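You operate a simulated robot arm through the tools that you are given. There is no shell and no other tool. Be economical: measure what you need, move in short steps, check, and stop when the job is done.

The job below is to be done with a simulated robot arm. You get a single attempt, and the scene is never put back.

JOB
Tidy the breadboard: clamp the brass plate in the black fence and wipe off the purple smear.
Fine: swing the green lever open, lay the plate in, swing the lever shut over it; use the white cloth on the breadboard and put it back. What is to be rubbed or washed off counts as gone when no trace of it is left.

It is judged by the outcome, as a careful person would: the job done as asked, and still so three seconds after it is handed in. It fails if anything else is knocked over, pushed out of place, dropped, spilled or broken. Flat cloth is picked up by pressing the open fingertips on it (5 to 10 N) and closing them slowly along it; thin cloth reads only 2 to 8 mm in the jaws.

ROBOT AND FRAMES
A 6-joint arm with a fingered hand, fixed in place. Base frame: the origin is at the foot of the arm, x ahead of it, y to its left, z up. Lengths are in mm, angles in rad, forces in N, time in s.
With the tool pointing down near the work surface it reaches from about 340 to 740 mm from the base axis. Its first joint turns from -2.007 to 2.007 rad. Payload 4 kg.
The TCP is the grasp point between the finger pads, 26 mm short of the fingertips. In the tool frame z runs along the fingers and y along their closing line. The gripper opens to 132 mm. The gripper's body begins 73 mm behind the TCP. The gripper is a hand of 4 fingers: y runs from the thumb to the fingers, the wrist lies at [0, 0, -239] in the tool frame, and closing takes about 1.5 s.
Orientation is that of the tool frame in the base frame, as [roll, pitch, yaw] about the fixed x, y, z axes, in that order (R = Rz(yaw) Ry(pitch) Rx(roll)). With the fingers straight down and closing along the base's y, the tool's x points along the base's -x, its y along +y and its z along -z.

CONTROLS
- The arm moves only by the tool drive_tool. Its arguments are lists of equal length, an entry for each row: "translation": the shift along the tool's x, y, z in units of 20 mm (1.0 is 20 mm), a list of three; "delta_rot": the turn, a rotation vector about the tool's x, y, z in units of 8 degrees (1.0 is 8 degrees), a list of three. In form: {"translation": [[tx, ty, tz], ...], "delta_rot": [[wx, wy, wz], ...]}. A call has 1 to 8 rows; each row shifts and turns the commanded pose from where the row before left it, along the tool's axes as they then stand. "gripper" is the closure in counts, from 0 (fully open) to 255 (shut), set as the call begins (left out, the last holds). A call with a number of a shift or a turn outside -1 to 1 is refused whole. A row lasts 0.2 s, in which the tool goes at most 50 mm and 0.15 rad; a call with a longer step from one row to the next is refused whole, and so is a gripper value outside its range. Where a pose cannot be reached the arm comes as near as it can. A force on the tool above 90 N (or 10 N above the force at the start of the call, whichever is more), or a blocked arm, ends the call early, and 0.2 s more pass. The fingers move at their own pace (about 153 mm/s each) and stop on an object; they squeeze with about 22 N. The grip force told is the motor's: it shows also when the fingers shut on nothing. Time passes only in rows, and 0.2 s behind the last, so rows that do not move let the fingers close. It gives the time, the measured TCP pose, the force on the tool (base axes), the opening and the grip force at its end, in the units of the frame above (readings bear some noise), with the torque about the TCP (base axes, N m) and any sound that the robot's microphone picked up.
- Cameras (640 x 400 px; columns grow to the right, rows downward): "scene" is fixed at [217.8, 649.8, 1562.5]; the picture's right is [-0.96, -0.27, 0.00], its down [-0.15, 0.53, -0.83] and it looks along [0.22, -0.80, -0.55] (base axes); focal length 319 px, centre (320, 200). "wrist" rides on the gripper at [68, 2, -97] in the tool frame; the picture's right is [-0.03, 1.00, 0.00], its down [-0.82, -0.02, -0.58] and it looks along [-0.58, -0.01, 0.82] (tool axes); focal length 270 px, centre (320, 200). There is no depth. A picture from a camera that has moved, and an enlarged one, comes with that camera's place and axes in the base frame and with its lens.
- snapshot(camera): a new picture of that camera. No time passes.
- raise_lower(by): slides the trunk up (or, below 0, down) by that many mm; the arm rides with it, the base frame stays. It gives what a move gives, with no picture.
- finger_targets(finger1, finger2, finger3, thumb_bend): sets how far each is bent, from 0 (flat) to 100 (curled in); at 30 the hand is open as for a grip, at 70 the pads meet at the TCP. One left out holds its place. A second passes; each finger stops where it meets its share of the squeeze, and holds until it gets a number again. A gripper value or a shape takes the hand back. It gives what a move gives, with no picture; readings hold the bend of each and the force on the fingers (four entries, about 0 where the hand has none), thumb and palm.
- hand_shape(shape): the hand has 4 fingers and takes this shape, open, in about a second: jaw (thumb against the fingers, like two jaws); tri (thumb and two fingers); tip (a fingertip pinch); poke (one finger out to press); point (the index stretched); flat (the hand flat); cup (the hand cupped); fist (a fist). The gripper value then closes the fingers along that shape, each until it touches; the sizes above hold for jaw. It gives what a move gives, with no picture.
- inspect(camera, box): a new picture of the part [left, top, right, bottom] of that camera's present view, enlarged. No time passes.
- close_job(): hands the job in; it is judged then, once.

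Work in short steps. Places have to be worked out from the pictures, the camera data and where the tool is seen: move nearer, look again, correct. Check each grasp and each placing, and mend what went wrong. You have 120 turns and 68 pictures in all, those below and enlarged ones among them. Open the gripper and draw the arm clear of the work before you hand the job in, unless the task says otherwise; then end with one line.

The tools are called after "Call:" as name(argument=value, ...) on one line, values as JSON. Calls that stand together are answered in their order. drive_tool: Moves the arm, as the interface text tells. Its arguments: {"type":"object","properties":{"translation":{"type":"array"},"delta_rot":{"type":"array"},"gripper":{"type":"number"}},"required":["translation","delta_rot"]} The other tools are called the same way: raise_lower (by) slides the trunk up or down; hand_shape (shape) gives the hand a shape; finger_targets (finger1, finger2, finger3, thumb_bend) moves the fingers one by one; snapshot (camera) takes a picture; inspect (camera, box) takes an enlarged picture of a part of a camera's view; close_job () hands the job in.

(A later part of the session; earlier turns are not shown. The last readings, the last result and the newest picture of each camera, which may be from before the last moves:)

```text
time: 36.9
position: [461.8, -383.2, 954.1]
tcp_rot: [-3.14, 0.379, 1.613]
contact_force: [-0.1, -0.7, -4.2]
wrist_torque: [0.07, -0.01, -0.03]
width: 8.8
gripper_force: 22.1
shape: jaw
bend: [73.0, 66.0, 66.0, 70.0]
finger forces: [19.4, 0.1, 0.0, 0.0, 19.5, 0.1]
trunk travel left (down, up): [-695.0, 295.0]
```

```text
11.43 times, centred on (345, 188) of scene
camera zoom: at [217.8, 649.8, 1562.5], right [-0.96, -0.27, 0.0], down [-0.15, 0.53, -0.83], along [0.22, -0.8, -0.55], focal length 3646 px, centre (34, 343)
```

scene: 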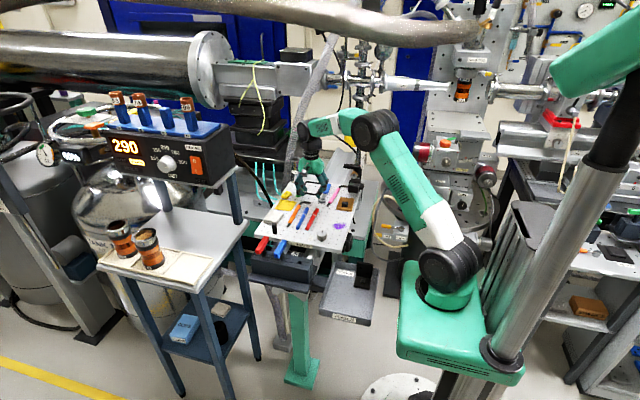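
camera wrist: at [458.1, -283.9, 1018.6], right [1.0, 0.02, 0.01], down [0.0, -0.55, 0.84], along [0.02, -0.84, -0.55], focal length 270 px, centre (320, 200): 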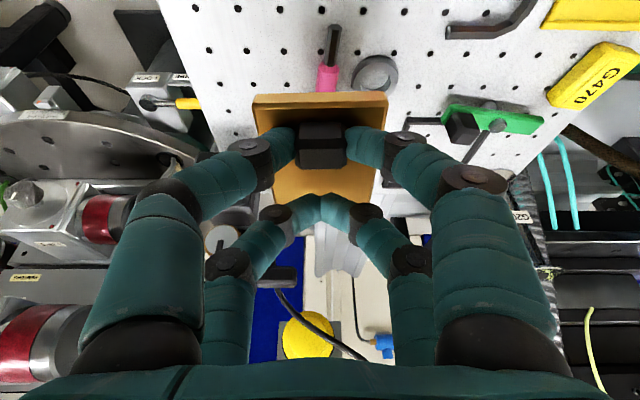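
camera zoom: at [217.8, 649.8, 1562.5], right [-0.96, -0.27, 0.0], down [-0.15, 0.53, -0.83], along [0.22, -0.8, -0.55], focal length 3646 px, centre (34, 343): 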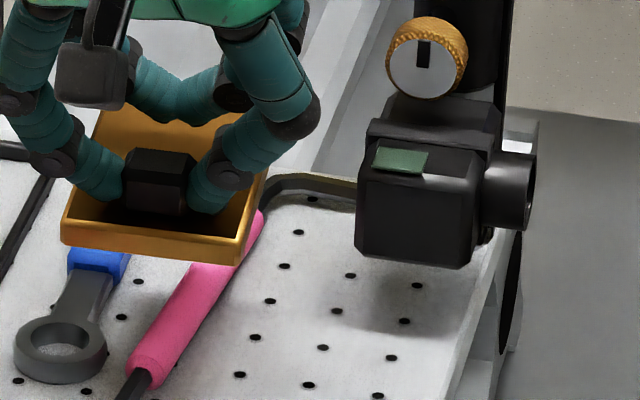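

The plate's −y end is now ~12° up, so the true sag was ~9°. I take back 12° of tilt and carry the plate over the fence.

Call:
drive_tool(translation=[[0, 0, 0], [0, 0, 0], [-0.74, 0.94, 0.127], [-0.74, 0.94, 0.127], [-0.74, 0.94, 0.127], [-0.74, 0.94, 0.127], [-0.74, 0.94, 0.127], [-0.74, 0.94, 0.127]], delta_rot=[[0, 0.75, 0], [0, 0.75, 0], [0, 0, 0.31], [0, 0, 0], [0, 0, 0], [0, 0, 0], [0, 0, 0], [0, 0, 0]])

Call:
snapshot(camera="wrist")

Call:
inspect(camera="scene", box=[280, 150, 350, 206])

```text
time: 38.7
position: [567.8, -466.8, 952.6]
tcp_rot: [3.137, 0.166, 1.57]
contact_force: [-0.2, -0.6, -3.7]
wrist_torque: [0.02, 0.01, -0.02]
width: 8.7
gripper_force: 22.0
shape: jaw
bend: [73.0, 66.0, 66.0, 70.0]
finger forces: [19.3, 0.0, 0.1, 0.1, 19.3, 0.0]
out of reach, approached as far as the arm can: row 8
trunk travel left (down, up): [-695.0, 295.0]
```

```text
32 pictures are left
camera wrist: at [569.2, -383.1, 1036.1], right [1.0, -0.02, 0.01], down [-0.02, -0.71, 0.7], along [-0.01, -0.7, -0.71], focal length 270 px, centre (320, 200)
```

wrist: 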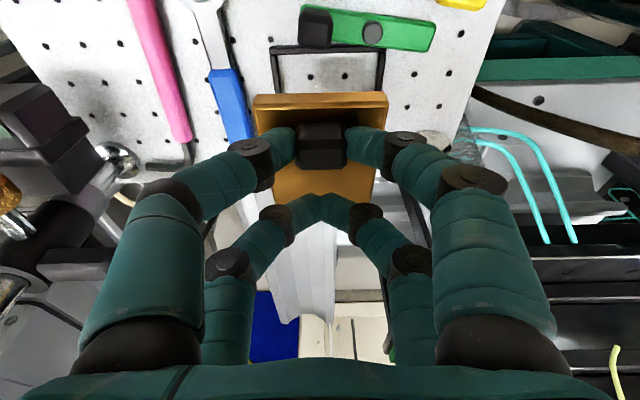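

```text
7.14 times, centred on (315, 178) of scene
camera zoom: at [217.8, 649.8, 1562.5], right [-0.96, -0.27, 0.0], down [-0.15, 0.53, -0.83], along [0.22, -0.8, -0.55], focal length 2279 px, centre (356, 357)
```

zoom: 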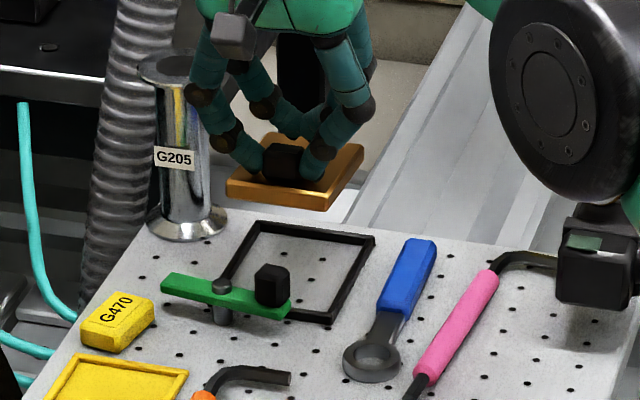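

Over the fence but at the stretch limit. Lowering brings the wrist nearer shoulder height, so I lower 30 mm here first.

Call:
drive_tool(translation=[[0.083, 0, 0.49], [0.083, 0, 0.49], [0.083, 0, 0.49], [0, 0, 0]], delta_rot=[[0, 0, 0], [0, 0, 0], [0, 0, 0], [0, 0, 0]])

```text
time: 39.7
position: [570.3, -467.5, 922.9]
tcp_rot: [3.135, 0.167, 1.57]
contact_force: [0.2, 0.1, -4.6]
wrist_torque: [0.03, 0.02, 0.0]
width: 8.6
gripper_force: 21.8
shape: jaw
bend: [73.0, 66.0, 66.0, 70.0]
finger forces: [19.4, 0.0, 0.0, 0.0, 19.3, 0.1]
trunk travel left (down, up): [-695.0, 295.0]
```

Reached fine. I shift +4 mm x, −6 mm y and down 10, then look from both cameras.

Call:
drive_tool(translation=[[-0.2, 0.21, 0.55], [0, 0, 0], [0, 0, 0]], delta_rot=[[0, 0, 0], [0, 0, 0], [0, 0, 0]])

Call:
inspect(camera="wrist", box=[230, 0, 430, 220])

Call:
inspect(camera="scene", box=[290, 165, 340, 205])

```text
time: 40.5
position: [571.7, -472.6, 913.9]
tcp_rot: [3.134, 0.167, 1.571]
contact_force: [-0.1, -0.1, -4.5]
wrist_torque: [0.03, -0.03, -0.02]
width: 8.9
gripper_force: 21.3
shape: jaw
bend: [73.0, 66.0, 66.0, 70.0]
finger forces: [19.3, 0.0, 0.0, 0.1, 19.4, 0.0]
trunk travel left (down, up): [-695.0, 295.0]
```

```text
1.82 times, centred on (330, 110) of wrist
camera zoom: at [573.5, -388.9, 996.3], right [1.0, -0.02, 0.01], down [-0.03, -0.71, 0.71], along [-0.01, -0.71, -0.71], focal length 491 px, centre (302, 364)
```

zoom: 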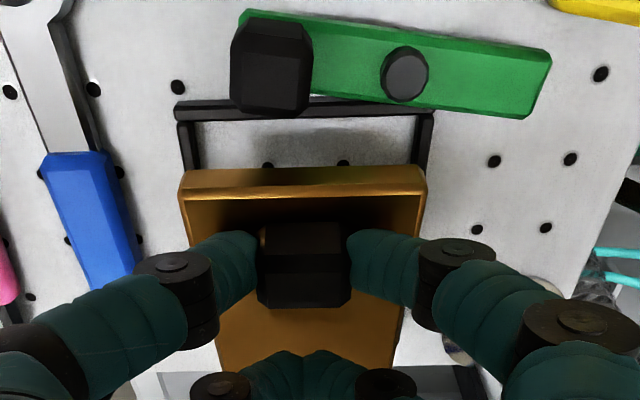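

```text
10.00 times, centred on (315, 185) of scene
camera zoom: at [217.8, 649.8, 1562.5], right [-0.96, -0.27, 0.0], down [-0.15, 0.53, -0.83], along [0.22, -0.8, -0.55], focal length 3191 px, centre (370, 350)
```

zoom: 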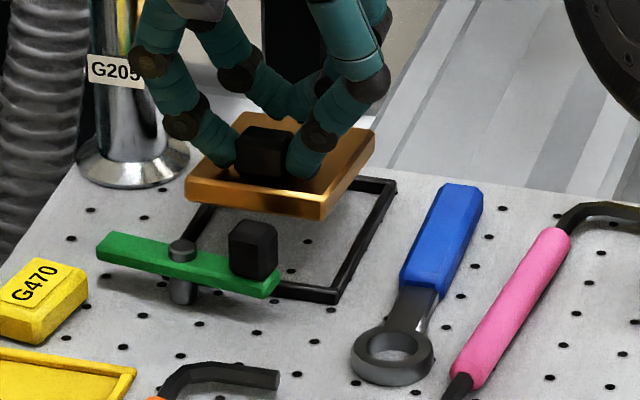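

Plate level, centred ≈(573.5,-483) vs fence (575,-484). I nudge +1.7 mm in x and lower 28 mm.

Call:
drive_tool(translation=[[0.058, 0.085, 0.345], [0.058, 0, 0.345], [0.058, 0, 0.345], [0.058, 0, 0.345], [0, 0, 0], [0, 0, 0]], delta_rot=[[0, 0, 0], [0, 0, 0], [0, 0, 0], [0, 0, 0], [0, 0, 0], [0, 0, 0]])

Call:
inspect(camera="wrist", box=[230, 0, 430, 220])

Call:
inspect(camera="scene", box=[290, 165, 340, 205])

```text
time: 41.9
position: [574.8, -472.2, 884.7]
tcp_rot: [3.134, 0.168, 1.571]
contact_force: [0.3, 0.4, -3.9]
wrist_torque: [0.04, 0.05, 0.0]
width: 8.7
gripper_force: 21.8
shape: jaw
bend: [73.0, 66.0, 66.0, 70.0]
finger forces: [19.4, 0.0, 0.0, 0.1, 19.4, 0.1]
trunk travel left (down, up): [-695.0, 295.0]
```

```text
1.82 times, centred on (330, 110) of wrist
camera zoom: at [575.7, -389.0, 968.7], right [1.0, -0.02, 0.01], down [-0.03, -0.71, 0.71], along [-0.01, -0.71, -0.71], focal length 491 px, centre (302, 364)
```

zoom: 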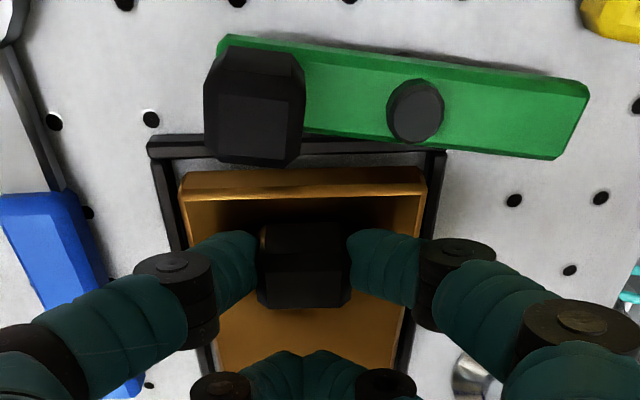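

```text
10.00 times, centred on (315, 185) of scene
camera zoom: at [217.8, 649.8, 1562.5], right [-0.96, -0.27, 0.0], down [-0.15, 0.53, -0.83], along [0.22, -0.8, -0.55], focal length 3191 px, centre (370, 350)
```

zoom: 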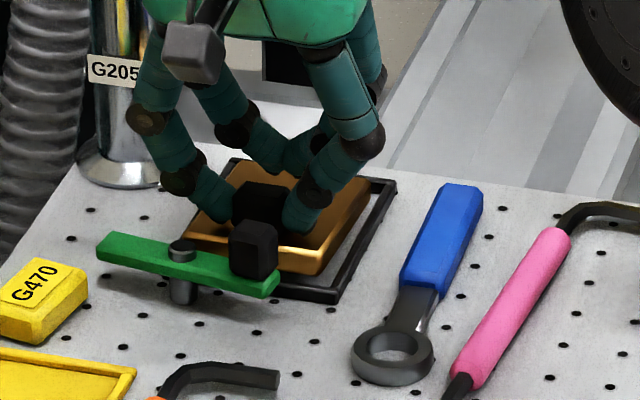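

Well centred. I lower slowly until contact.

Call:
drive_tool(translation=[[0.02, 0, 0.12], [0.02, 0, 0.12], [0.02, 0, 0.12], [0, 0, 0]], delta_rot=[[0, 0, 0], [0, 0, 0], [0, 0, 0], [0, 0, 0]])

```text
time: 42.9
position: [574.1, -472.9, 877.5]
tcp_rot: [3.135, 0.167, 1.57]
contact_force: [0.5, 0.6, -1.6]
wrist_torque: [-0.02, 0.0, 0.0]
width: 8.8
gripper_force: 22.4
shape: jaw
bend: [73.0, 66.0, 66.0, 70.0]
finger forces: [19.6, 0.1, 0.1, 0.1, 19.5, 0.0]
trunk travel left (down, up): [-695.0, 295.0]
```

Force is dropping (−4 → −1.6 N): contact is starting. I lower another ~2 mm.

Call:
drive_tool(translation=[[0.01, 0, 0.06], [0.01, 0, 0.05], [0, 0, 0]], delta_rot=[[0, 0, 0], [0, 0, 0], [0, 0, 0]])

Call:
inspect(camera="wrist", box=[230, 0, 430, 220])

Call:
inspect(camera="scene", box=[290, 165, 340, 205])

```text
time: 43.7
position: [574.1, -472.9, 876.9]
tcp_rot: [3.133, 0.168, 1.569]
contact_force: [-0.9, -2.1, 7.2]
wrist_torque: [0.06, 0.14, 0.0]
width: 9.2
gripper_force: 21.9
shape: jaw
bend: [73.0, 66.0, 66.0, 70.0]
finger forces: [21.2, 0.0, 0.1, 0.0, 25.1, 0.0]
trunk travel left (down, up): [-695.0, 295.0]
```

```text
1.82 times, centred on (330, 110) of wrist
camera zoom: at [575.4, -388.6, 960.3], right [1.0, -0.02, 0.01], down [-0.03, -0.71, 0.71], along [-0.01, -0.71, -0.71], focal length 491 px, centre (302, 364)
```

zoom: 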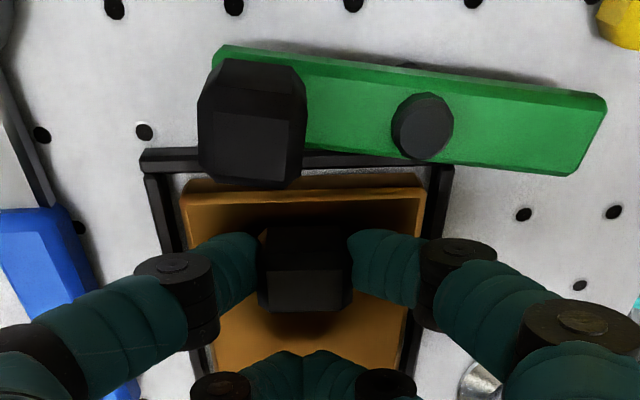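

```text
10.00 times, centred on (315, 185) of scene
camera zoom: at [217.8, 649.8, 1562.5], right [-0.96, -0.27, 0.0], down [-0.15, 0.53, -0.83], along [0.22, -0.8, -0.55], focal length 3191 px, centre (370, 350)
```

zoom: 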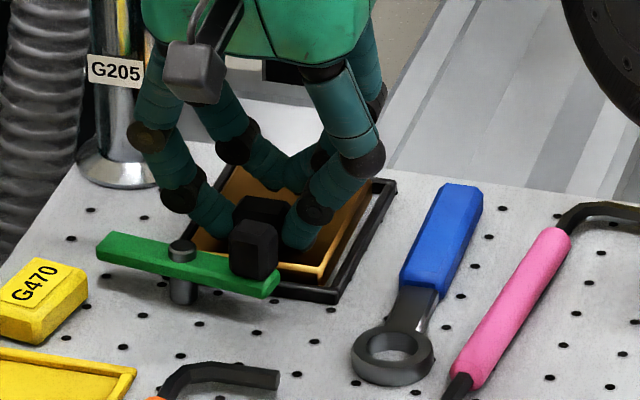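

The plate rests in the fence (top z≈847, reaction 7 N). I open slightly and rise vertically.

Call:
drive_tool(translation=[[0, 0, 0], [0, 0, 0], [0, 0, 0], [0, 0, 0]], delta_rot=[[0, 0, 0], [0, 0, 0], [0, 0, 0], [0, 0, 0]], gripper=170)

Call:
drive_tool(translation=[[-0.08, 0, -0.49], [-0.165, 0, -0.98], [-0.165, 0, -0.98], [0, -0.8, 0], [0.2, -0.8, 0], [0.2, -0.8, 0], [0, 0, 0]], delta_rot=[[0, 0, 0], [0, 0, 0], [0, 0, 0], [0, 0, 0], [0, 0, 0], [0, 0, 0], [0, 0, 0]])

Call:
snapshot(camera="wrist")

Call:
inspect(camera="scene", box=[290, 165, 340, 205])

```text
time: 44.7
position: [574.7, -472.1, 877.0]
tcp_rot: [3.134, 0.168, 1.569]
contact_force: [1.0, 1.2, 7.7]
wrist_torque: [0.19, 0.04, 0.02]
width: 41.9
gripper_force: 0.0
shape: jaw
bend: [75.0, 74.0, 74.0, 71.0]
finger forces: [3.2, 0.0, 0.0, 0.0, 4.8, 0.1]
trunk travel left (down, up): [-695.0, 295.0]
```

```text
time: 46.3
position: [527.0, -463.5, 923.4]
tcp_rot: [3.136, 0.168, 1.57]
contact_force: [0.7, -0.1, -0.3]
wrist_torque: [-0.01, 0.01, -0.01]
width: 43.7
gripper_force: 0.1
shape: jaw
bend: [74.0, 74.0, 74.0, 70.0]
finger forces: [0.1, 0.0, 0.0, 0.0, 0.0, 0.1]
trunk travel left (down, up): [-695.0, 295.0]
```

```text
24 pictures are left
camera wrist: at [527.7, -380.4, 1006.5], right [1.0, -0.02, 0.01], down [-0.03, -0.71, 0.71], along [-0.01, -0.71, -0.71], focal length 270 px, centre (320, 200)
```

wrist: 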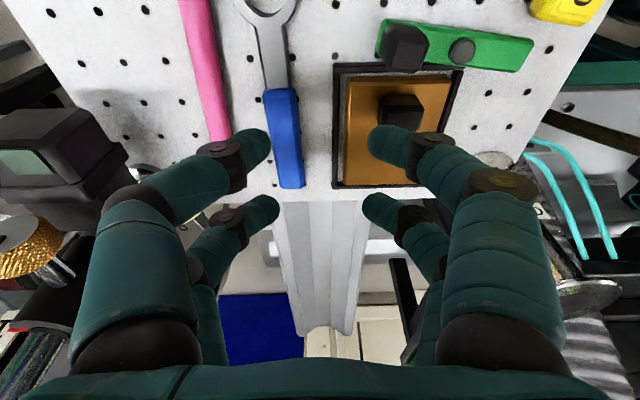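

```text
10.00 times, centred on (315, 185) of scene
camera zoom: at [217.8, 649.8, 1562.5], right [-0.96, -0.27, 0.0], down [-0.15, 0.53, -0.83], along [0.22, -0.8, -0.55], focal length 3191 px, centre (370, 350)
```

zoom: 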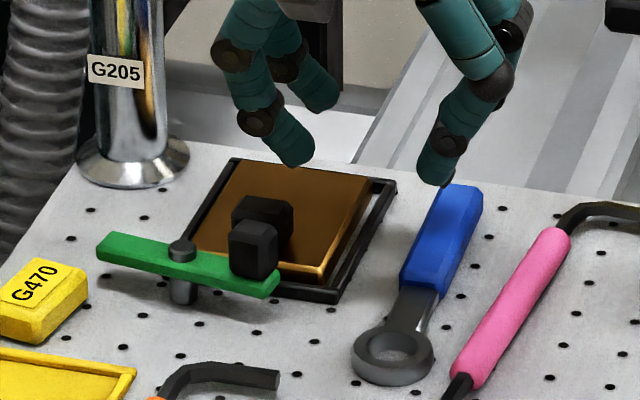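

Plate is down in the fence; handle now at ≈(565,-416), lever ~78° open. I level the tool, raise, and yaw to line up with the lever.

Call:
drive_tool(translation=[[0, 0, -0.6], [0, 0, -0.6], [0, 0, 0], [0, 0, 0], [0, 0, 0], [0, 0, 0], [0, 0, 0], [0, 0, 0]], delta_rot=[[0, 0.6, 0], [0, 0.6, 0], [0, 0, -1], [0, 0, -1], [0, 0, -1], [0, 0, -1], [0, 0, -1], [0, 0, -1]], gripper=201)

Call:
drive_tool(translation=[[0, 0, 0], [0, 0, 0], [0, 0, 0], [0, 0, 0], [0, 0, 0]], delta_rot=[[0, 0, -1], [0, 0, -1], [0, 0, -1], [0, 0, -0.75], [0, 0, 0]])

```text
time: 48.1
position: [526.7, -461.8, 947.4]
tcp_rot: [3.137, 0.004, 2.413]
contact_force: [0.4, 0.1, 0.8]
wrist_torque: [0.0, 0.03, 0.02]
width: 28.4
gripper_force: 0.0
shape: jaw
bend: [73.0, 73.0, 73.0, 70.0]
finger forces: [0.1, 0.1, 0.0, 0.0, 0.1, 0.0]
trunk travel left (down, up): [-695.0, 295.0]
```

```text
time: 49.3
position: [526.9, -461.5, 946.4]
tcp_rot: [3.139, 0.008, 2.934]
contact_force: [0.0, 0.2, -0.2]
wrist_torque: [0.0, -0.04, 0.02]
width: 28.5
gripper_force: 0.1
shape: jaw
bend: [73.0, 73.0, 73.0, 70.0]
finger forces: [0.0, 0.0, 0.1, 0.1, 0.0, 0.0]
trunk travel left (down, up): [-695.0, 295.0]
```

Moving over the handle and partly down, then look.

Call:
drive_tool(translation=[[-0.184, 0.873, 0], [-0.184, 0.873, 0], [-0.184, 0.873, 0], [0, 0, 0.85], [0, 0, 0.85], [0, 0, 0]], delta_rot=[[0, 0, 0], [0, 0, 0], [0, 0, 0], [0, 0, 0], [0, 0, 0], [0, 0, 0]])

Call:
inspect(camera="wrist", box=[200, 100, 440, 280])

```text
time: 50.7
position: [549.2, -412.3, 914.2]
tcp_rot: [3.14, 0.007, 2.932]
contact_force: [0.0, 0.4, -0.3]
wrist_torque: [-0.02, 0.01, 0.0]
width: 28.5
gripper_force: 0.1
shape: jaw
bend: [73.0, 73.0, 73.0, 70.0]
finger forces: [0.0, 0.1, 0.1, 0.2, 0.0, 0.1]
trunk travel left (down, up): [-695.0, 295.0]
```

```text
2.22 times, centred on (320, 190) of wrist
camera zoom: at [481.6, -396.7, 1009.2], right [0.23, 0.97, 0.0], down [0.79, -0.19, 0.58], along [0.57, -0.13, -0.81], focal length 601 px, centre (320, 222)
```

zoom: 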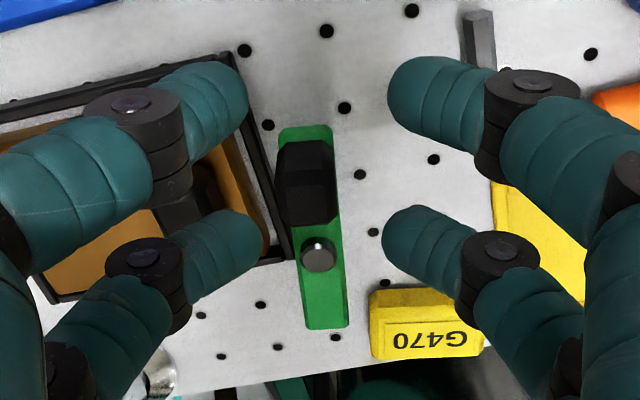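

Handle measured at (559,-418), pivot (596,-423). I shift slightly to centre the far pair on it and lower to tip z≈866.

Call:
drive_tool(translation=[[0.25, -0.16, 0], [0, 0, 0.55], [0, 0, 0.5], [0, 0, 0]], delta_rot=[[0, 0, 0], [0, 0, 0], [0, 0, 0], [0, 0, 0]])

Call:
inspect(camera="wrist", box=[200, 100, 440, 280])

```text
time: 51.7
position: [541.8, -414.5, 893.6]
tcp_rot: [3.139, 0.006, 2.931]
contact_force: [0.2, -1.1, 0.4]
wrist_torque: [0.02, 0.0, 0.01]
width: 28.3
gripper_force: 0.1
shape: jaw
bend: [73.0, 73.0, 73.0, 70.0]
finger forces: [0.0, 0.1, 0.1, 0.0, 0.0, 0.0]
trunk travel left (down, up): [-695.0, 295.0]
```

```text
2.22 times, centred on (320, 190) of wrist
camera zoom: at [475.4, -398.5, 988.2], right [0.23, 0.97, 0.0], down [0.79, -0.19, 0.58], along [0.57, -0.13, -0.81], focal length 601 px, centre (320, 222)
```

zoom: 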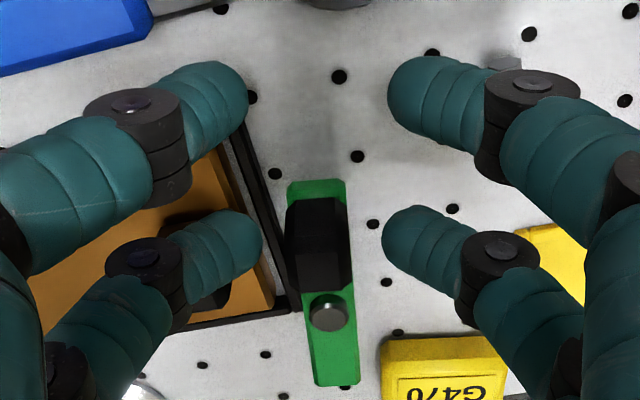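

The far pair straddles the handle. I swing the lever shut about the pivot.

Call:
drive_tool(translation=[[0, 0.384, 0], [0, 0.384, 0], [0, 0.384, 0], [0, 0.384, 0], [0, 0.384, 0], [0, 0.384, 0], [0, 0.384, 0], [0, 0, 0]], delta_rot=[[0, 0, 1], [0, 0, 1], [0, 0, 1], [0, 0, 1], [0, 0, 1], [0, 0, 1], [0, 0, 1], [0, 0, 0]])

Call:
drive_tool(translation=[[0, 0.384, 0], [0, 0.384, 0], [0, 0.384, 0], [0, 0.384, 0], [0, 0, 0]], delta_rot=[[0, 0, 1], [0, 0, 1], [0, 0, 1], [0, 0, 1], [0, 0, 0]])

Call:
snapshot(camera="wrist")

```text
time: 53.5
position: [573.2, -370.9, 892.2]
tcp_rot: [3.134, 0.001, 1.954]
contact_force: [-0.7, 0.3, 1.1]
wrist_torque: [0.01, -0.03, -0.01]
width: 28.6
gripper_force: 0.1
shape: jaw
bend: [73.0, 73.0, 73.0, 70.0]
finger forces: [0.1, 0.1, 0.6, 0.0, 0.1, 0.0]
trunk travel left (down, up): [-695.0, 295.0]
```

```text
time: 54.7
position: [603.0, -366.3, 893.2]
tcp_rot: [3.135, -0.002, 1.397]
contact_force: [0.3, 0.4, 0.5]
wrist_torque: [0.01, 0.0, 0.01]
width: 28.2
gripper_force: 0.0
shape: jaw
bend: [73.0, 73.0, 73.0, 70.0]
finger forces: [0.1, 0.1, 0.1, 0.1, 0.0, 0.0]
trunk travel left (down, up): [-695.0, 295.0]
```

```text
20 pictures are left
camera wrist: at [615.5, -299.6, 989.6], right [0.98, -0.2, 0.01], down [-0.17, -0.8, 0.58], along [-0.11, -0.57, -0.82], focal length 270 px, centre (320, 200)
```

wrist: 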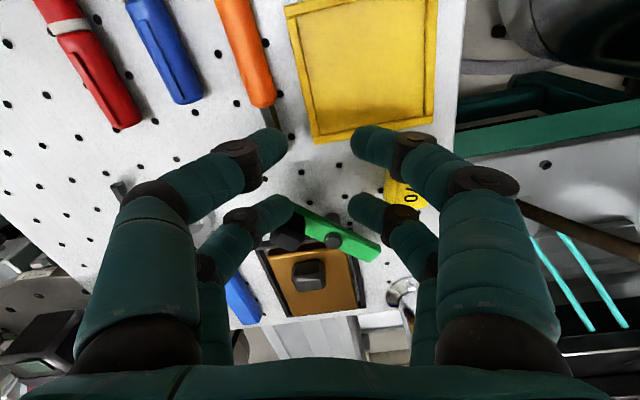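

The digit slipped off the handle's end, leaving the lever about 40° short. I rise, straighten yaw, and re-straddle the handle at ≈(579,-395), then push it in +x.

Call:
drive_tool(translation=[[0, 0, -0.8], [0, 0, -0.8], [0, 0, 0], [0, 0, 0], [-0.28, -0.6, 0], [-0.28, -0.6, 0], [0, 0, 0]], delta_rot=[[0, 0, 0], [0, 0, 0], [0, 0, -0.65], [0, 0, -0.6], [0, 0, 0], [0, 0, 0], [0, 0, 0]])

Call:
inspect(camera="wrist", box=[200, 100, 440, 280])

```text
time: 56.3
position: [578.1, -378.1, 925.1]
tcp_rot: [3.136, 0.002, 1.573]
contact_force: [-0.4, -0.6, -0.2]
wrist_torque: [0.0, 0.01, 0.0]
width: 28.5
gripper_force: 0.0
shape: jaw
bend: [73.0, 73.0, 73.0, 70.0]
finger forces: [0.1, 0.0, 0.0, 0.0, 0.0, 0.0]
trunk travel left (down, up): [-695.0, 295.0]
```

```text
2.22 times, centred on (320, 190) of wrist
camera zoom: at [579.1, -309.6, 1021.2], right [1.0, -0.02, 0.01], down [-0.02, -0.82, 0.58], along [-0.01, -0.58, -0.82], focal length 601 px, centre (320, 222)
```

zoom: 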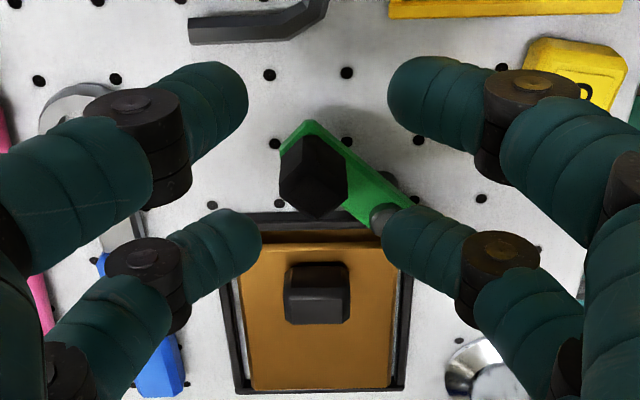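

Handle at (576,-394), well between the far pair. Descend, then push +x 26 mm.

Call:
drive_tool(translation=[[0, -0.1, 0.8], [0, 0, 0.85], [0, 0, 0], [0, 0.5, 0], [0, 0.5, 0], [0.05, 0.3, 0], [0, 0, 0]], delta_rot=[[0, 0, 0], [0, 0, 0], [0, 0, 0], [0, 0, 0], [0, 0, 0], [0, 0, 0], [0, 0, 0]])

Call:
inspect(camera="wrist", box=[200, 100, 440, 280])

```text
time: 57.9
position: [601.6, -375.7, 893.0]
tcp_rot: [3.135, 0.0, 1.57]
contact_force: [-9.0, 7.7, 3.5]
wrist_torque: [0.06, 0.31, -0.5]
width: 33.3
gripper_force: 0.1
shape: jaw
bend: [73.0, 73.0, 70.0, 70.0]
finger forces: [0.0, 0.0, 12.0, 0.0, 0.0, 0.0]
trunk travel left (down, up): [-695.0, 295.0]
```

```text
2.22 times, centred on (320, 190) of wrist
camera zoom: at [603.0, -308.0, 989.2], right [1.0, -0.02, 0.01], down [-0.02, -0.82, 0.58], along [-0.01, -0.58, -0.82], focal length 601 px, centre (320, 222)
```

zoom: 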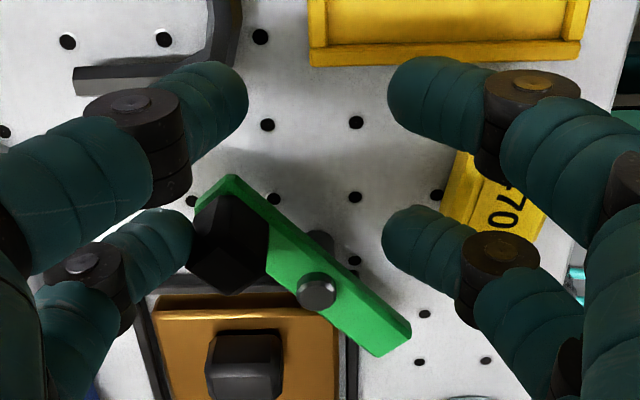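

The finger pushed on the handle's end face (nearly through the pivot), so it jammed. I back off, rise, yaw with the lever (~39°), and re-straddle properly.

Call:
drive_tool(translation=[[0, -0.6, 0], [0, 0, -0.8], [0, 0, -0.8], [0, 0, 0], [0, 0, 0], [0, 0, 0], [0, 0, 0], [0, 0, 0]], delta_rot=[[0, 0, 0], [0, 0, 0], [0, 0, 0], [0, 0, -1], [0, 0, -1], [0, 0, -1], [0, 0, -1], [0, 0, -0.87]])

Call:
drive_tool(translation=[[0.26, -0.55, 0], [0.26, -0.55, 0], [0, 0, 0]], delta_rot=[[0, 0, 0], [0, 0, 0], [0, 0, 0]])

Call:
inspect(camera="wrist", box=[200, 100, 440, 280])

```text
time: 59.7
position: [590.9, -376.4, 924.0]
tcp_rot: [3.135, 0.005, 2.255]
contact_force: [-1.4, 0.2, 0.0]
wrist_torque: [0.0, 0.03, 0.02]
width: 28.2
gripper_force: 0.1
shape: jaw
bend: [73.0, 73.0, 73.0, 70.0]
finger forces: [0.1, 0.1, 0.1, 0.0, 0.0, 0.0]
trunk travel left (down, up): [-695.0, 295.0]
```

```text
time: 60.5
position: [568.1, -381.7, 924.0]
tcp_rot: [3.136, 0.004, 2.251]
contact_force: [0.8, -0.6, -0.1]
wrist_torque: [-0.04, 0.05, 0.0]
width: 28.4
gripper_force: 0.1
shape: jaw
bend: [73.0, 73.0, 73.0, 70.0]
finger forces: [0.0, 0.0, 0.1, 0.1, 0.1, 0.0]
trunk travel left (down, up): [-695.0, 295.0]
```

```text
2.22 times, centred on (320, 190) of wrist
camera zoom: at [525.2, -328.4, 1018.9], right [0.79, 0.61, 0.01], down [0.49, -0.65, 0.58], along [0.36, -0.46, -0.81], focal length 601 px, centre (320, 222)
```

zoom: 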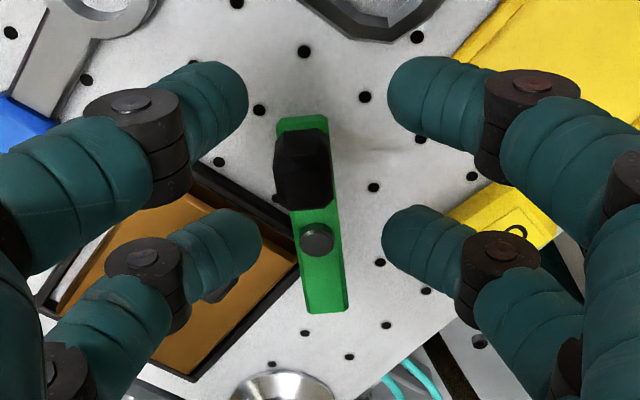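

Lever at ≈43°, handle (573,-396). Adjust, descend and swing 3 steps, watching forces for a block.

Call:
drive_tool(translation=[[0.1, -0.2, 0], [0, 0, 0.8], [0, 0, 0.85], [0, 0, 0], [-0.08, 0.37, 0], [-0.08, 0.37, 0], [-0.08, 0.37, 0], [0, 0, 0]], delta_rot=[[0, 0, -0.5], [0, 0, 0], [0, 0, 0], [0, 0, 0], [0, 0, 1], [0, 0, 1], [0, 0, 1], [0, 0, 0]])

```text
time: 62.3
position: [584.7, -373.6, 890.2]
tcp_rot: [3.134, 0.0, 1.902]
contact_force: [-1.4, 0.5, 0.5]
wrist_torque: [0.01, 0.02, -0.02]
width: 28.6
gripper_force: 0.0
shape: jaw
bend: [73.0, 73.0, 73.0, 70.0]
finger forces: [0.0, 0.0, 0.5, 0.1, 0.0, 0.0]
trunk travel left (down, up): [-695.0, 295.0]
```

Light contact (0.5 N), moving freely. Continue.

Call:
drive_tool(translation=[[-0.1, 0.37, 0], [-0.1, 0.37, 0], [-0.08, 0.36, 0], [0, 0, 0]], delta_rot=[[0, 0, 1], [0, 0, 1], [0, 0, 1], [0, 0, 0]])

Call:
inspect(camera="wrist", box=[200, 100, 440, 280])

```text
time: 63.3
position: [606.5, -374.9, 889.5]
tcp_rot: [3.135, 0.001, 1.48]
contact_force: [-0.9, -0.7, 0.4]
wrist_torque: [-0.01, -0.03, 0.0]
width: 28.6
gripper_force: 0.1
shape: jaw
bend: [73.0, 73.0, 73.0, 70.0]
finger forces: [0.0, 0.0, 0.1, 0.0, 0.0, 0.0]
trunk travel left (down, up): [-695.0, 295.0]
```

```text
2.22 times, centred on (320, 190) of wrist
camera zoom: at [613.6, -308.0, 986.4], right [0.99, -0.11, 0.01], down [-0.1, -0.81, 0.58], along [-0.06, -0.57, -0.82], focal length 601 px, centre (320, 222)
```

zoom: 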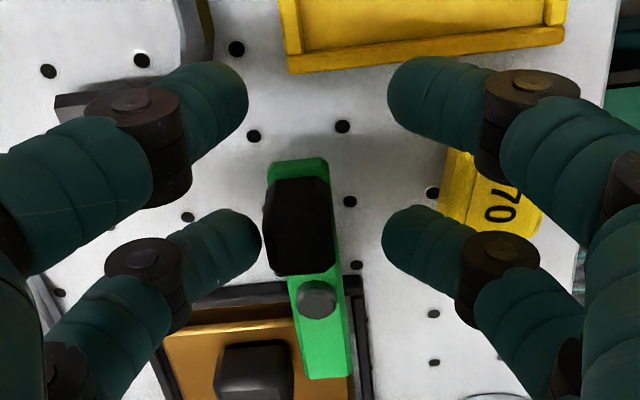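

Lever is nearly shut (~6° left) and over the plate. One last small push, then retreat and check.

Call:
drive_tool(translation=[[-0.04, 0.25, 0], [-0.02, 0.1, 0], [0, 0, 0], [0, -0.25, 0], [0, 0, -0.8], [0, 0, -0.8], [0, 0, -0.8], [0, 0, 0]], delta_rot=[[0, 0, 0.5], [0, 0, 0.3], [0, 0, 0], [0, 0, 0], [0, 0, 0], [0, 0, 0], [0, 0, 0], [0, 0, 0]])

Call:
inspect(camera="wrist", box=[240, 70, 440, 240])

Call:
inspect(camera="scene", box=[255, 170, 335, 240])

```text
time: 65.1
position: [608.5, -377.3, 938.7]
tcp_rot: [3.135, -0.003, 1.372]
contact_force: [0.0, 0.3, -0.6]
wrist_torque: [-0.01, 0.0, 0.01]
width: 28.4
gripper_force: 0.1
shape: jaw
bend: [73.0, 73.0, 73.0, 70.0]
finger forces: [0.0, 0.0, 0.0, 0.0, 0.0, 0.0]
trunk travel left (down, up): [-695.0, 295.0]
```

```text
2.35 times, centred on (340, 155) of wrist
camera zoom: at [622.8, -310.5, 1035.4], right [0.97, -0.22, 0.01], down [-0.19, -0.8, 0.58], along [-0.12, -0.56, -0.82], focal length 636 px, centre (273, 306)
```

zoom: 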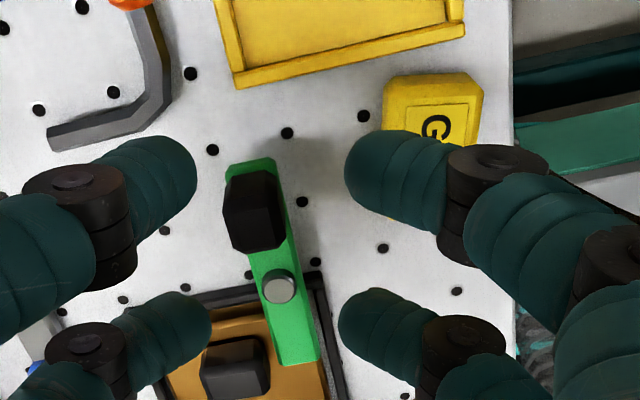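

```text
5.71 times, centred on (295, 205) of scene
camera zoom: at [217.8, 649.8, 1562.5], right [-0.96, -0.27, 0.0], down [-0.15, 0.53, -0.83], along [0.22, -0.8, -0.55], focal length 1823 px, centre (463, 171)
```

zoom: 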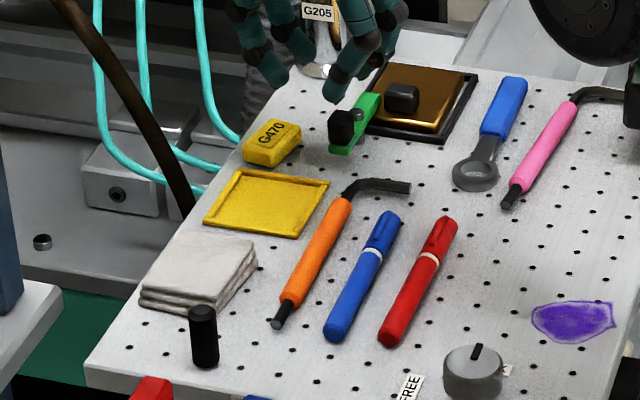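

Lever is shut over the plate and everything is in place. Next the cloth: I yaw to 1.571 and move above it.

Call:
drive_tool(translation=[[0, 0, 0], [0, 0, 0], [0.92, 0.23, 0], [0.92, 0.23, 0], [0.92, 0.23, 0], [0.92, 0.23, 0], [0.92, 0.23, 0], [0.92, 0.23, 0]], delta_rot=[[0, 0, -0.72], [0, 0, -0.7], [0, 0, 0], [0, 0, 0], [0, 0, 0], [0, 0, 0], [0, 0, 0], [0, 0, 0]])

Call:
drive_tool(translation=[[0.92, 0.23, 0], [0.92, 0.23, 0], [0, 0, 0]], delta_rot=[[0, 0, 0], [0, 0, 0], [0, 0, 0]], gripper=120)

Call:
snapshot(camera="wrist")

```text
time: 66.9
position: [635.8, -267.0, 938.4]
tcp_rot: [3.135, -0.001, 1.568]
contact_force: [0.3, -0.1, -0.5]
wrist_torque: [0.0, -0.01, 0.0]
width: 28.3
gripper_force: 0.1
shape: jaw
bend: [73.0, 73.0, 73.0, 70.0]
finger forces: [0.0, 0.0, 0.0, 0.1, 0.0, 0.0]
trunk travel left (down, up): [-695.0, 295.0]
```

```text
time: 67.7
position: [644.3, -229.5, 938.6]
tcp_rot: [3.135, -0.001, 1.568]
contact_force: [0.3, -0.2, 0.0]
wrist_torque: [-0.02, 0.01, -0.05]
width: 68.9
gripper_force: 0.2
shape: jaw
bend: [72.0, 72.0, 72.0, 70.0]
finger forces: [0.0, 0.0, 0.0, 0.1, 0.0, 0.0]
trunk travel left (down, up): [-695.0, 295.0]
```

```text
13 pictures are left
camera wrist: at [645.0, -161.0, 1034.7], right [1.0, -0.03, 0.01], down [-0.03, -0.82, 0.58], along [-0.01, -0.58, -0.82], focal length 270 px, centre (320, 200)
```

wrist: 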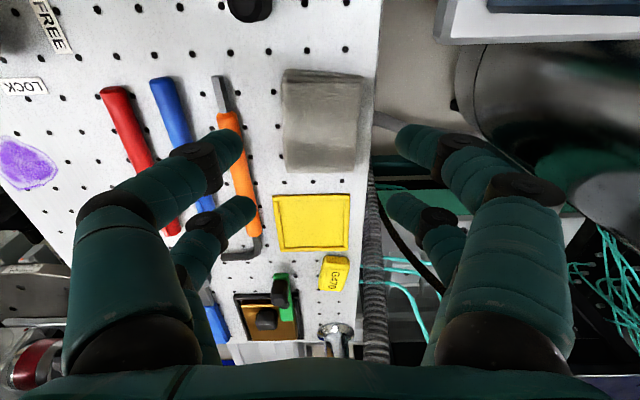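

Cloth centre ≈(647,-226), about 56×68 mm, top z≈850. I set 45 mm opening, centre over it and come down close.

Call:
drive_tool(translation=[[0.05, 0.12, 0], [0, 0, 0.9], [0, 0, 0.9], [0, 0, 0.5], [0, 0, 0.3], [0, 0, 0]], delta_rot=[[0, 0, 0], [0, 0, 0], [0, 0, 0], [0, 0, 0], [0, 0, 0], [0, 0, 0]], gripper=165)

Call:
drive_tool(translation=[[0, 0, 0.15], [0, 0, 0.15], [0, 0, 0]], delta_rot=[[0, 0, 0], [0, 0, 0], [0, 0, 0]])

```text
time: 69.1
position: [647.7, -227.8, 887.2]
tcp_rot: [3.135, 0.002, 1.57]
contact_force: [-0.6, -0.6, -0.3]
wrist_torque: [-0.01, 0.01, 0.0]
width: 47.0
gripper_force: 0.1
shape: jaw
bend: [73.0, 73.0, 73.0, 70.0]
finger forces: [0.0, 0.0, 0.0, 0.0, 0.1, 0.1]
trunk travel left (down, up): [-695.0, 295.0]
```

```text
time: 69.9
position: [646.9, -228.4, 881.8]
tcp_rot: [3.132, 0.0, 1.57]
contact_force: [-0.4, 0.6, 5.2]
wrist_torque: [-0.1, 0.2, -0.03]
width: 47.1
gripper_force: 0.0
shape: jaw
bend: [73.0, 73.0, 74.0, 70.0]
finger forces: [0.1, 0.0, 5.4, 0.0, 0.0, 0.0]
trunk travel left (down, up): [-695.0, 295.0]
```

Contact with 5 N already. I press half a millimetre more and close slowly in steps.

Call:
drive_tool(translation=[[0, 0, 0.03], [0, 0, 0]], delta_rot=[[0, 0, 0], [0, 0, 0]], gripper=180)

Call:
drive_tool(translation=[[0, 0, 0], [0, 0, 0]], delta_rot=[[0, 0, 0], [0, 0, 0]], gripper=200)

```text
time: 70.5
position: [647.6, -229.1, 881.4]
tcp_rot: [3.133, -0.001, 1.57]
contact_force: [-3.2, 0.3, 11.4]
wrist_torque: [-0.19, 0.46, -0.09]
width: 40.5
gripper_force: 0.1
shape: jaw
bend: [73.0, 73.0, 74.0, 70.0]
finger forces: [0.0, 0.0, 11.5, 0.1, 0.0, 0.0]
trunk travel left (down, up): [-695.0, 295.0]
```

```text
time: 71.1
position: [648.1, -227.8, 880.0]
tcp_rot: [3.132, 0.001, 1.571]
contact_force: [-2.2, 1.2, 7.0]
wrist_torque: [0.14, 0.03, -0.09]
width: 28.4
gripper_force: 21.4
shape: jaw
bend: [73.0, 74.0, 77.0, 70.0]
finger forces: [21.5, 0.1, 0.1, 0.0, 23.9, 0.1]
trunk travel left (down, up): [-695.0, 295.0]
```

Finger 1 and thumb already squeeze bunched cloth. Continue to full closure.

Call:
drive_tool(translation=[[0, 0, 0], [0, 0, 0], [0, 0, 0]], delta_rot=[[0, 0, 0], [0, 0, 0], [0, 0, 0]], gripper=225)

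Call:
drive_tool(translation=[[0, 0, 0], [0, 0, 0], [0, 0, 0]], delta_rot=[[0, 0, 0], [0, 0, 0], [0, 0, 0]], gripper=255)

Call:
snapshot(camera="wrist")

```text
time: 71.9
position: [647.8, -228.7, 881.8]
tcp_rot: [3.135, -0.001, 1.57]
contact_force: [-0.8, 0.4, 6.1]
wrist_torque: [0.12, 0.01, -0.1]
width: 24.4
gripper_force: 22.1
shape: jaw
bend: [73.0, 67.0, 74.0, 70.0]
finger forces: [19.7, 0.0, 0.0, 0.0, 21.1, 0.0]
trunk travel left (down, up): [-695.0, 295.0]
```

```text
time: 72.7
position: [648.4, -228.4, 880.9]
tcp_rot: [3.134, 0.001, 1.57]
contact_force: [-0.7, 0.9, 5.5]
wrist_torque: [0.11, 0.0, -0.08]
width: 24.7
gripper_force: 21.9
shape: jaw
bend: [73.0, 67.0, 74.0, 70.0]
finger forces: [19.7, 0.1, 0.0, 0.1, 21.0, 0.0]
trunk travel left (down, up): [-695.0, 295.0]
```

```text
12 pictures are left
camera wrist: at [648.9, -160.4, 976.6], right [1.0, -0.03, 0.01], down [-0.03, -0.82, 0.58], along [-0.01, -0.58, -0.82], focal length 270 px, centre (320, 200)
```

wrist: 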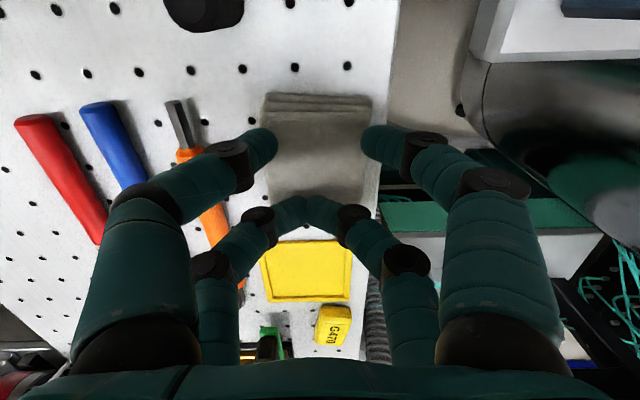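

The +y pair grips the pad across its width with 20 N. I lift 25 mm to test the hold.

Call:
drive_tool(translation=[[0, 0, -0.4], [0, 0, -0.4], [0, 0, -0.4], [0, 0, 0]], delta_rot=[[0, 0, 0], [0, 0, 0], [0, 0, 0], [0, 0, 0]])

Call:
snapshot(camera="wrist")

```text
time: 73.7
position: [647.1, -229.6, 904.0]
tcp_rot: [3.134, -0.001, 1.571]
contact_force: [1.1, 0.3, 0.5]
wrist_torque: [0.0, 0.02, 0.01]
width: 24.6
gripper_force: 22.7
shape: jaw
bend: [73.0, 67.0, 74.0, 70.0]
finger forces: [19.2, 0.1, 0.0, 0.0, 20.3, 0.0]
trunk travel left (down, up): [-695.0, 295.0]
```

```text
11 pictures are left
camera wrist: at [648.5, -162.0, 1000.5], right [1.0, -0.03, 0.01], down [-0.03, -0.82, 0.58], along [-0.01, -0.58, -0.82], focal length 270 px, centre (320, 200)
```

wrist: 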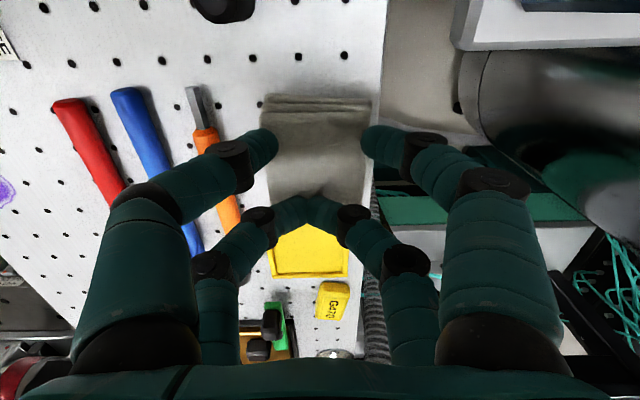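

The cloth lifts with the hand. I carry it up and over to the smear at ≈(397,-257).

Call:
drive_tool(translation=[[0, 0, -0.9], [0, 0, -0.9], [-0.11, -0.96, 0], [-0.11, -0.96, 0], [-0.11, -0.96, 0], [-0.11, -0.96, 0], [-0.11, -0.96, 0], [-0.11, -0.96, 0]], delta_rot=[[0, 0, 0], [0, 0, 0], [0, 0, 0], [0, 0, 0], [0, 0, 0], [0, 0, 0], [0, 0, 0], [0, 0, 0]])

Call:
drive_tool(translation=[[-0.11, -0.96, 0], [-0.11, -0.96, 0], [-0.11, -0.96, 0], [-0.11, -0.96, 0], [-0.11, -0.96, 0], [-0.11, -0.96, 0], [-0.11, -0.96, 0], [0, 0, 0]], delta_rot=[[0, 0, 0], [0, 0, 0], [0, 0, 0], [0, 0, 0], [0, 0, 0], [0, 0, 0], [0, 0, 0], [0, 0, 0]])

Call:
drive_tool(translation=[[0, 0, 0.9], [0, 0, 0.9], [0, 0, 0.7], [0, 0, 0]], delta_rot=[[0, 0, 0], [0, 0, 0], [0, 0, 0], [0, 0, 0]])

Call:
snapshot(camera="wrist")

```text
time: 75.5
position: [533.6, -243.2, 939.4]
tcp_rot: [3.132, 0.0, 1.572]
contact_force: [-0.1, -0.5, -0.4]
wrist_torque: [0.0, 0.0, -0.02]
width: 24.6
gripper_force: 22.3
shape: jaw
bend: [73.0, 67.0, 74.0, 70.0]
finger forces: [19.0, 0.0, 0.1, 0.0, 19.9, 0.1]
trunk travel left (down, up): [-695.0, 295.0]
```

```text
time: 77.3
position: [397.1, -257.5, 938.9]
tcp_rot: [3.134, -0.001, 1.571]
contact_force: [0.7, 0.0, -0.2]
wrist_torque: [0.03, -0.02, -0.01]
width: 24.8
gripper_force: 21.4
shape: jaw
bend: [73.0, 67.0, 74.0, 70.0]
finger forces: [18.9, 0.0, 0.0, 0.0, 19.6, 0.0]
trunk travel left (down, up): [-695.0, 295.0]
```

```text
time: 78.3
position: [398.6, -258.7, 889.1]
tcp_rot: [3.135, 0.0, 1.572]
contact_force: [-1.4, 0.2, -0.3]
wrist_torque: [0.04, 0.0, 0.0]
width: 24.5
gripper_force: 22.3
shape: jaw
bend: [73.0, 67.0, 74.0, 70.0]
finger forces: [18.9, 0.0, 0.0, 0.0, 19.5, 0.1]
trunk travel left (down, up): [-695.0, 295.0]
```

```text
10 pictures are left
camera wrist: at [400.4, -190.3, 985.3], right [1.0, -0.03, 0.01], down [-0.03, -0.82, 0.58], along [-0.01, -0.58, -0.82], focal length 270 px, centre (320, 200)
```

wrist: 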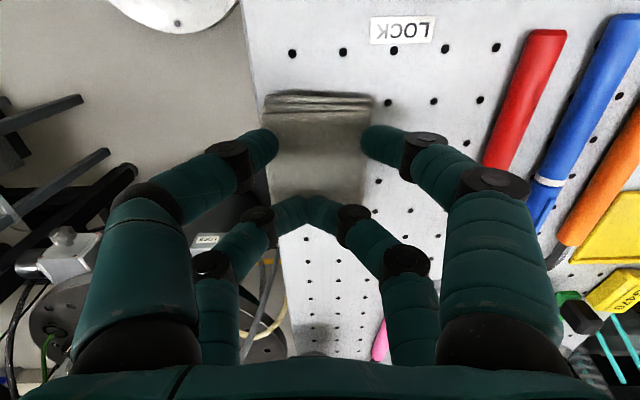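

The cloth covers the smear. I lower to contact.

Call:
drive_tool(translation=[[0, 0, 0.2], [0, 0, 0.15], [0, 0, 0]], delta_rot=[[0, 0, 0], [0, 0, 0], [0, 0, 0]])

```text
time: 79.1
position: [398.5, -257.5, 882.2]
tcp_rot: [3.135, -0.001, 1.571]
contact_force: [0.4, -0.5, -0.1]
wrist_torque: [-0.02, -0.01, -0.02]
width: 24.7
gripper_force: 22.4
shape: jaw
bend: [73.0, 67.0, 74.0, 70.0]
finger forces: [18.9, 0.0, 0.0, 0.0, 19.6, 0.1]
trunk travel left (down, up): [-695.0, 295.0]
```

No contact yet; lower 2 mm more.

Call:
drive_tool(translation=[[0, 0, 0.06], [0, 0, 0.05], [0, 0, 0]], delta_rot=[[0, 0, 0], [0, 0, 0], [0, 0, 0]])

```text
time: 79.9
position: [397.6, -257.5, 880.6]
tcp_rot: [3.133, 0.002, 1.57]
contact_force: [0.0, -0.6, 9.5]
wrist_torque: [0.13, 0.08, -0.04]
width: 24.9
gripper_force: 22.3
shape: jaw
bend: [73.0, 67.0, 74.0, 70.0]
finger forces: [19.7, 0.1, 0.0, 0.1, 20.8, 0.0]
trunk travel left (down, up): [-695.0, 295.0]
```

9.5 N press. I begin wiping with short strokes.

Call:
drive_tool(translation=[[0, 0.8, 0], [0, -0.8, 0], [0, -0.8, 0], [-0.6, 0, 0], [0, 0.8, 0], [0, 0.8, 0], [0.6, 0, 0], [0, -0.8, 0]], delta_rot=[[0, 0, 0], [0, 0, 0], [0, 0, 0], [0, 0, 0], [0, 0, 0], [0, 0, 0], [0, 0, 0], [0, 0, 0]])

Call:
drive_tool(translation=[[0.6, 0, 0], [0, 0.8, 0], [0, -0.8, 0], [0, -0.8, 0], [-0.6, 0, 0], [-0.6, 0, 0], [0, 0.8, 0], [0.6, 0, 0]], delta_rot=[[0, 0, 0], [0, 0, 0], [0, 0, 0], [0, 0, 0], [0, 0, 0], [0, 0, 0], [0, 0, 0], [0, 0, 0]])

Call:
drive_tool(translation=[[0, 0.8, 0], [-0.6, 0, 0], [0, -0.8, 0], [0, -0.8, 0], [0.6, 0, 0], [0.6, 0, 0], [0, 0.8, 0], [-0.6, 0, 0]], delta_rot=[[0, 0, 0], [0, 0, 0], [0, 0, 0], [0, 0, 0], [0, 0, 0], [0, 0, 0], [0, 0, 0], [0, 0, 0]])

Call:
inspect(camera="scene", box=[290, 180, 380, 250])

```text
time: 81.7
position: [398.4, -256.9, 882.2]
tcp_rot: [3.135, 0.001, 1.57]
contact_force: [-0.8, -0.1, 0.4]
wrist_torque: [-0.03, 0.03, -0.01]
width: 24.5
gripper_force: 22.1
shape: jaw
bend: [73.0, 67.0, 74.0, 70.0]
finger forces: [20.8, 0.1, 0.1, 0.0, 22.6, 0.1]
trunk travel left (down, up): [-695.0, 295.0]
```

```text
time: 83.5
position: [399.8, -259.0, 880.9]
tcp_rot: [3.13, 0.004, 1.572]
contact_force: [-1.5, -10.2, 15.3]
wrist_torque: [0.0, 0.29, 0.22]
width: 26.4
gripper_force: 22.3
shape: jaw
bend: [73.0, 67.0, 74.0, 70.0]
finger forces: [23.6, 0.1, 0.0, 0.0, 30.8, 0.1]
trunk travel left (down, up): [-695.0, 295.0]
```

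```text
time: 85.3
position: [399.5, -256.9, 879.8]
tcp_rot: [3.135, -0.002, 1.571]
contact_force: [0.8, -0.1, 0.2]
wrist_torque: [0.05, 0.02, -0.02]
width: 24.5
gripper_force: 22.2
shape: jaw
bend: [73.0, 67.0, 74.0, 70.0]
finger forces: [22.0, 0.0, 0.1, 0.0, 24.0, 0.1]
trunk travel left (down, up): [-695.0, 295.0]
```

```text
5.71 times, centred on (335, 215) of scene
camera zoom: at [217.8, 649.8, 1562.5], right [-0.96, -0.27, 0.0], down [-0.15, 0.53, -0.83], along [0.22, -0.8, -0.55], focal length 1823 px, centre (234, 114)
```

zoom: 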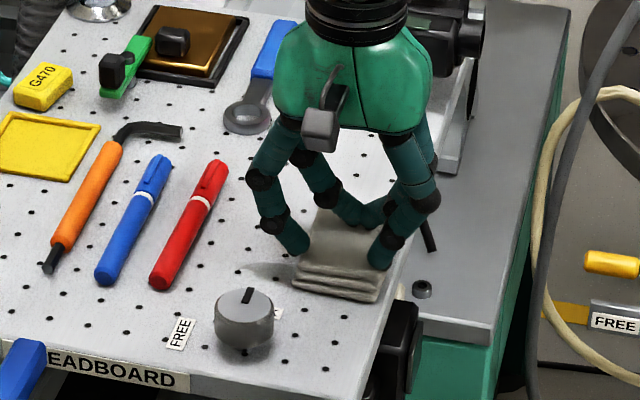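

Pressure fell to near zero at the end; I press a bit more and continue.

Call:
drive_tool(translation=[[0, 0, 0.05], [0, 0, 0]], delta_rot=[[0, 0, 0], [0, 0, 0]])

```text
time: 85.9
position: [397.7, -257.2, 881.4]
tcp_rot: [3.132, 0.002, 1.572]
contact_force: [0.2, 0.6, 10.9]
wrist_torque: [0.23, -0.15, 0.0]
width: 24.4
gripper_force: 22.0
shape: jaw
bend: [73.0, 67.0, 74.0, 70.0]
finger forces: [25.5, 0.1, 0.0, 0.0, 24.8, 0.0]
trunk travel left (down, up): [-695.0, 295.0]
```

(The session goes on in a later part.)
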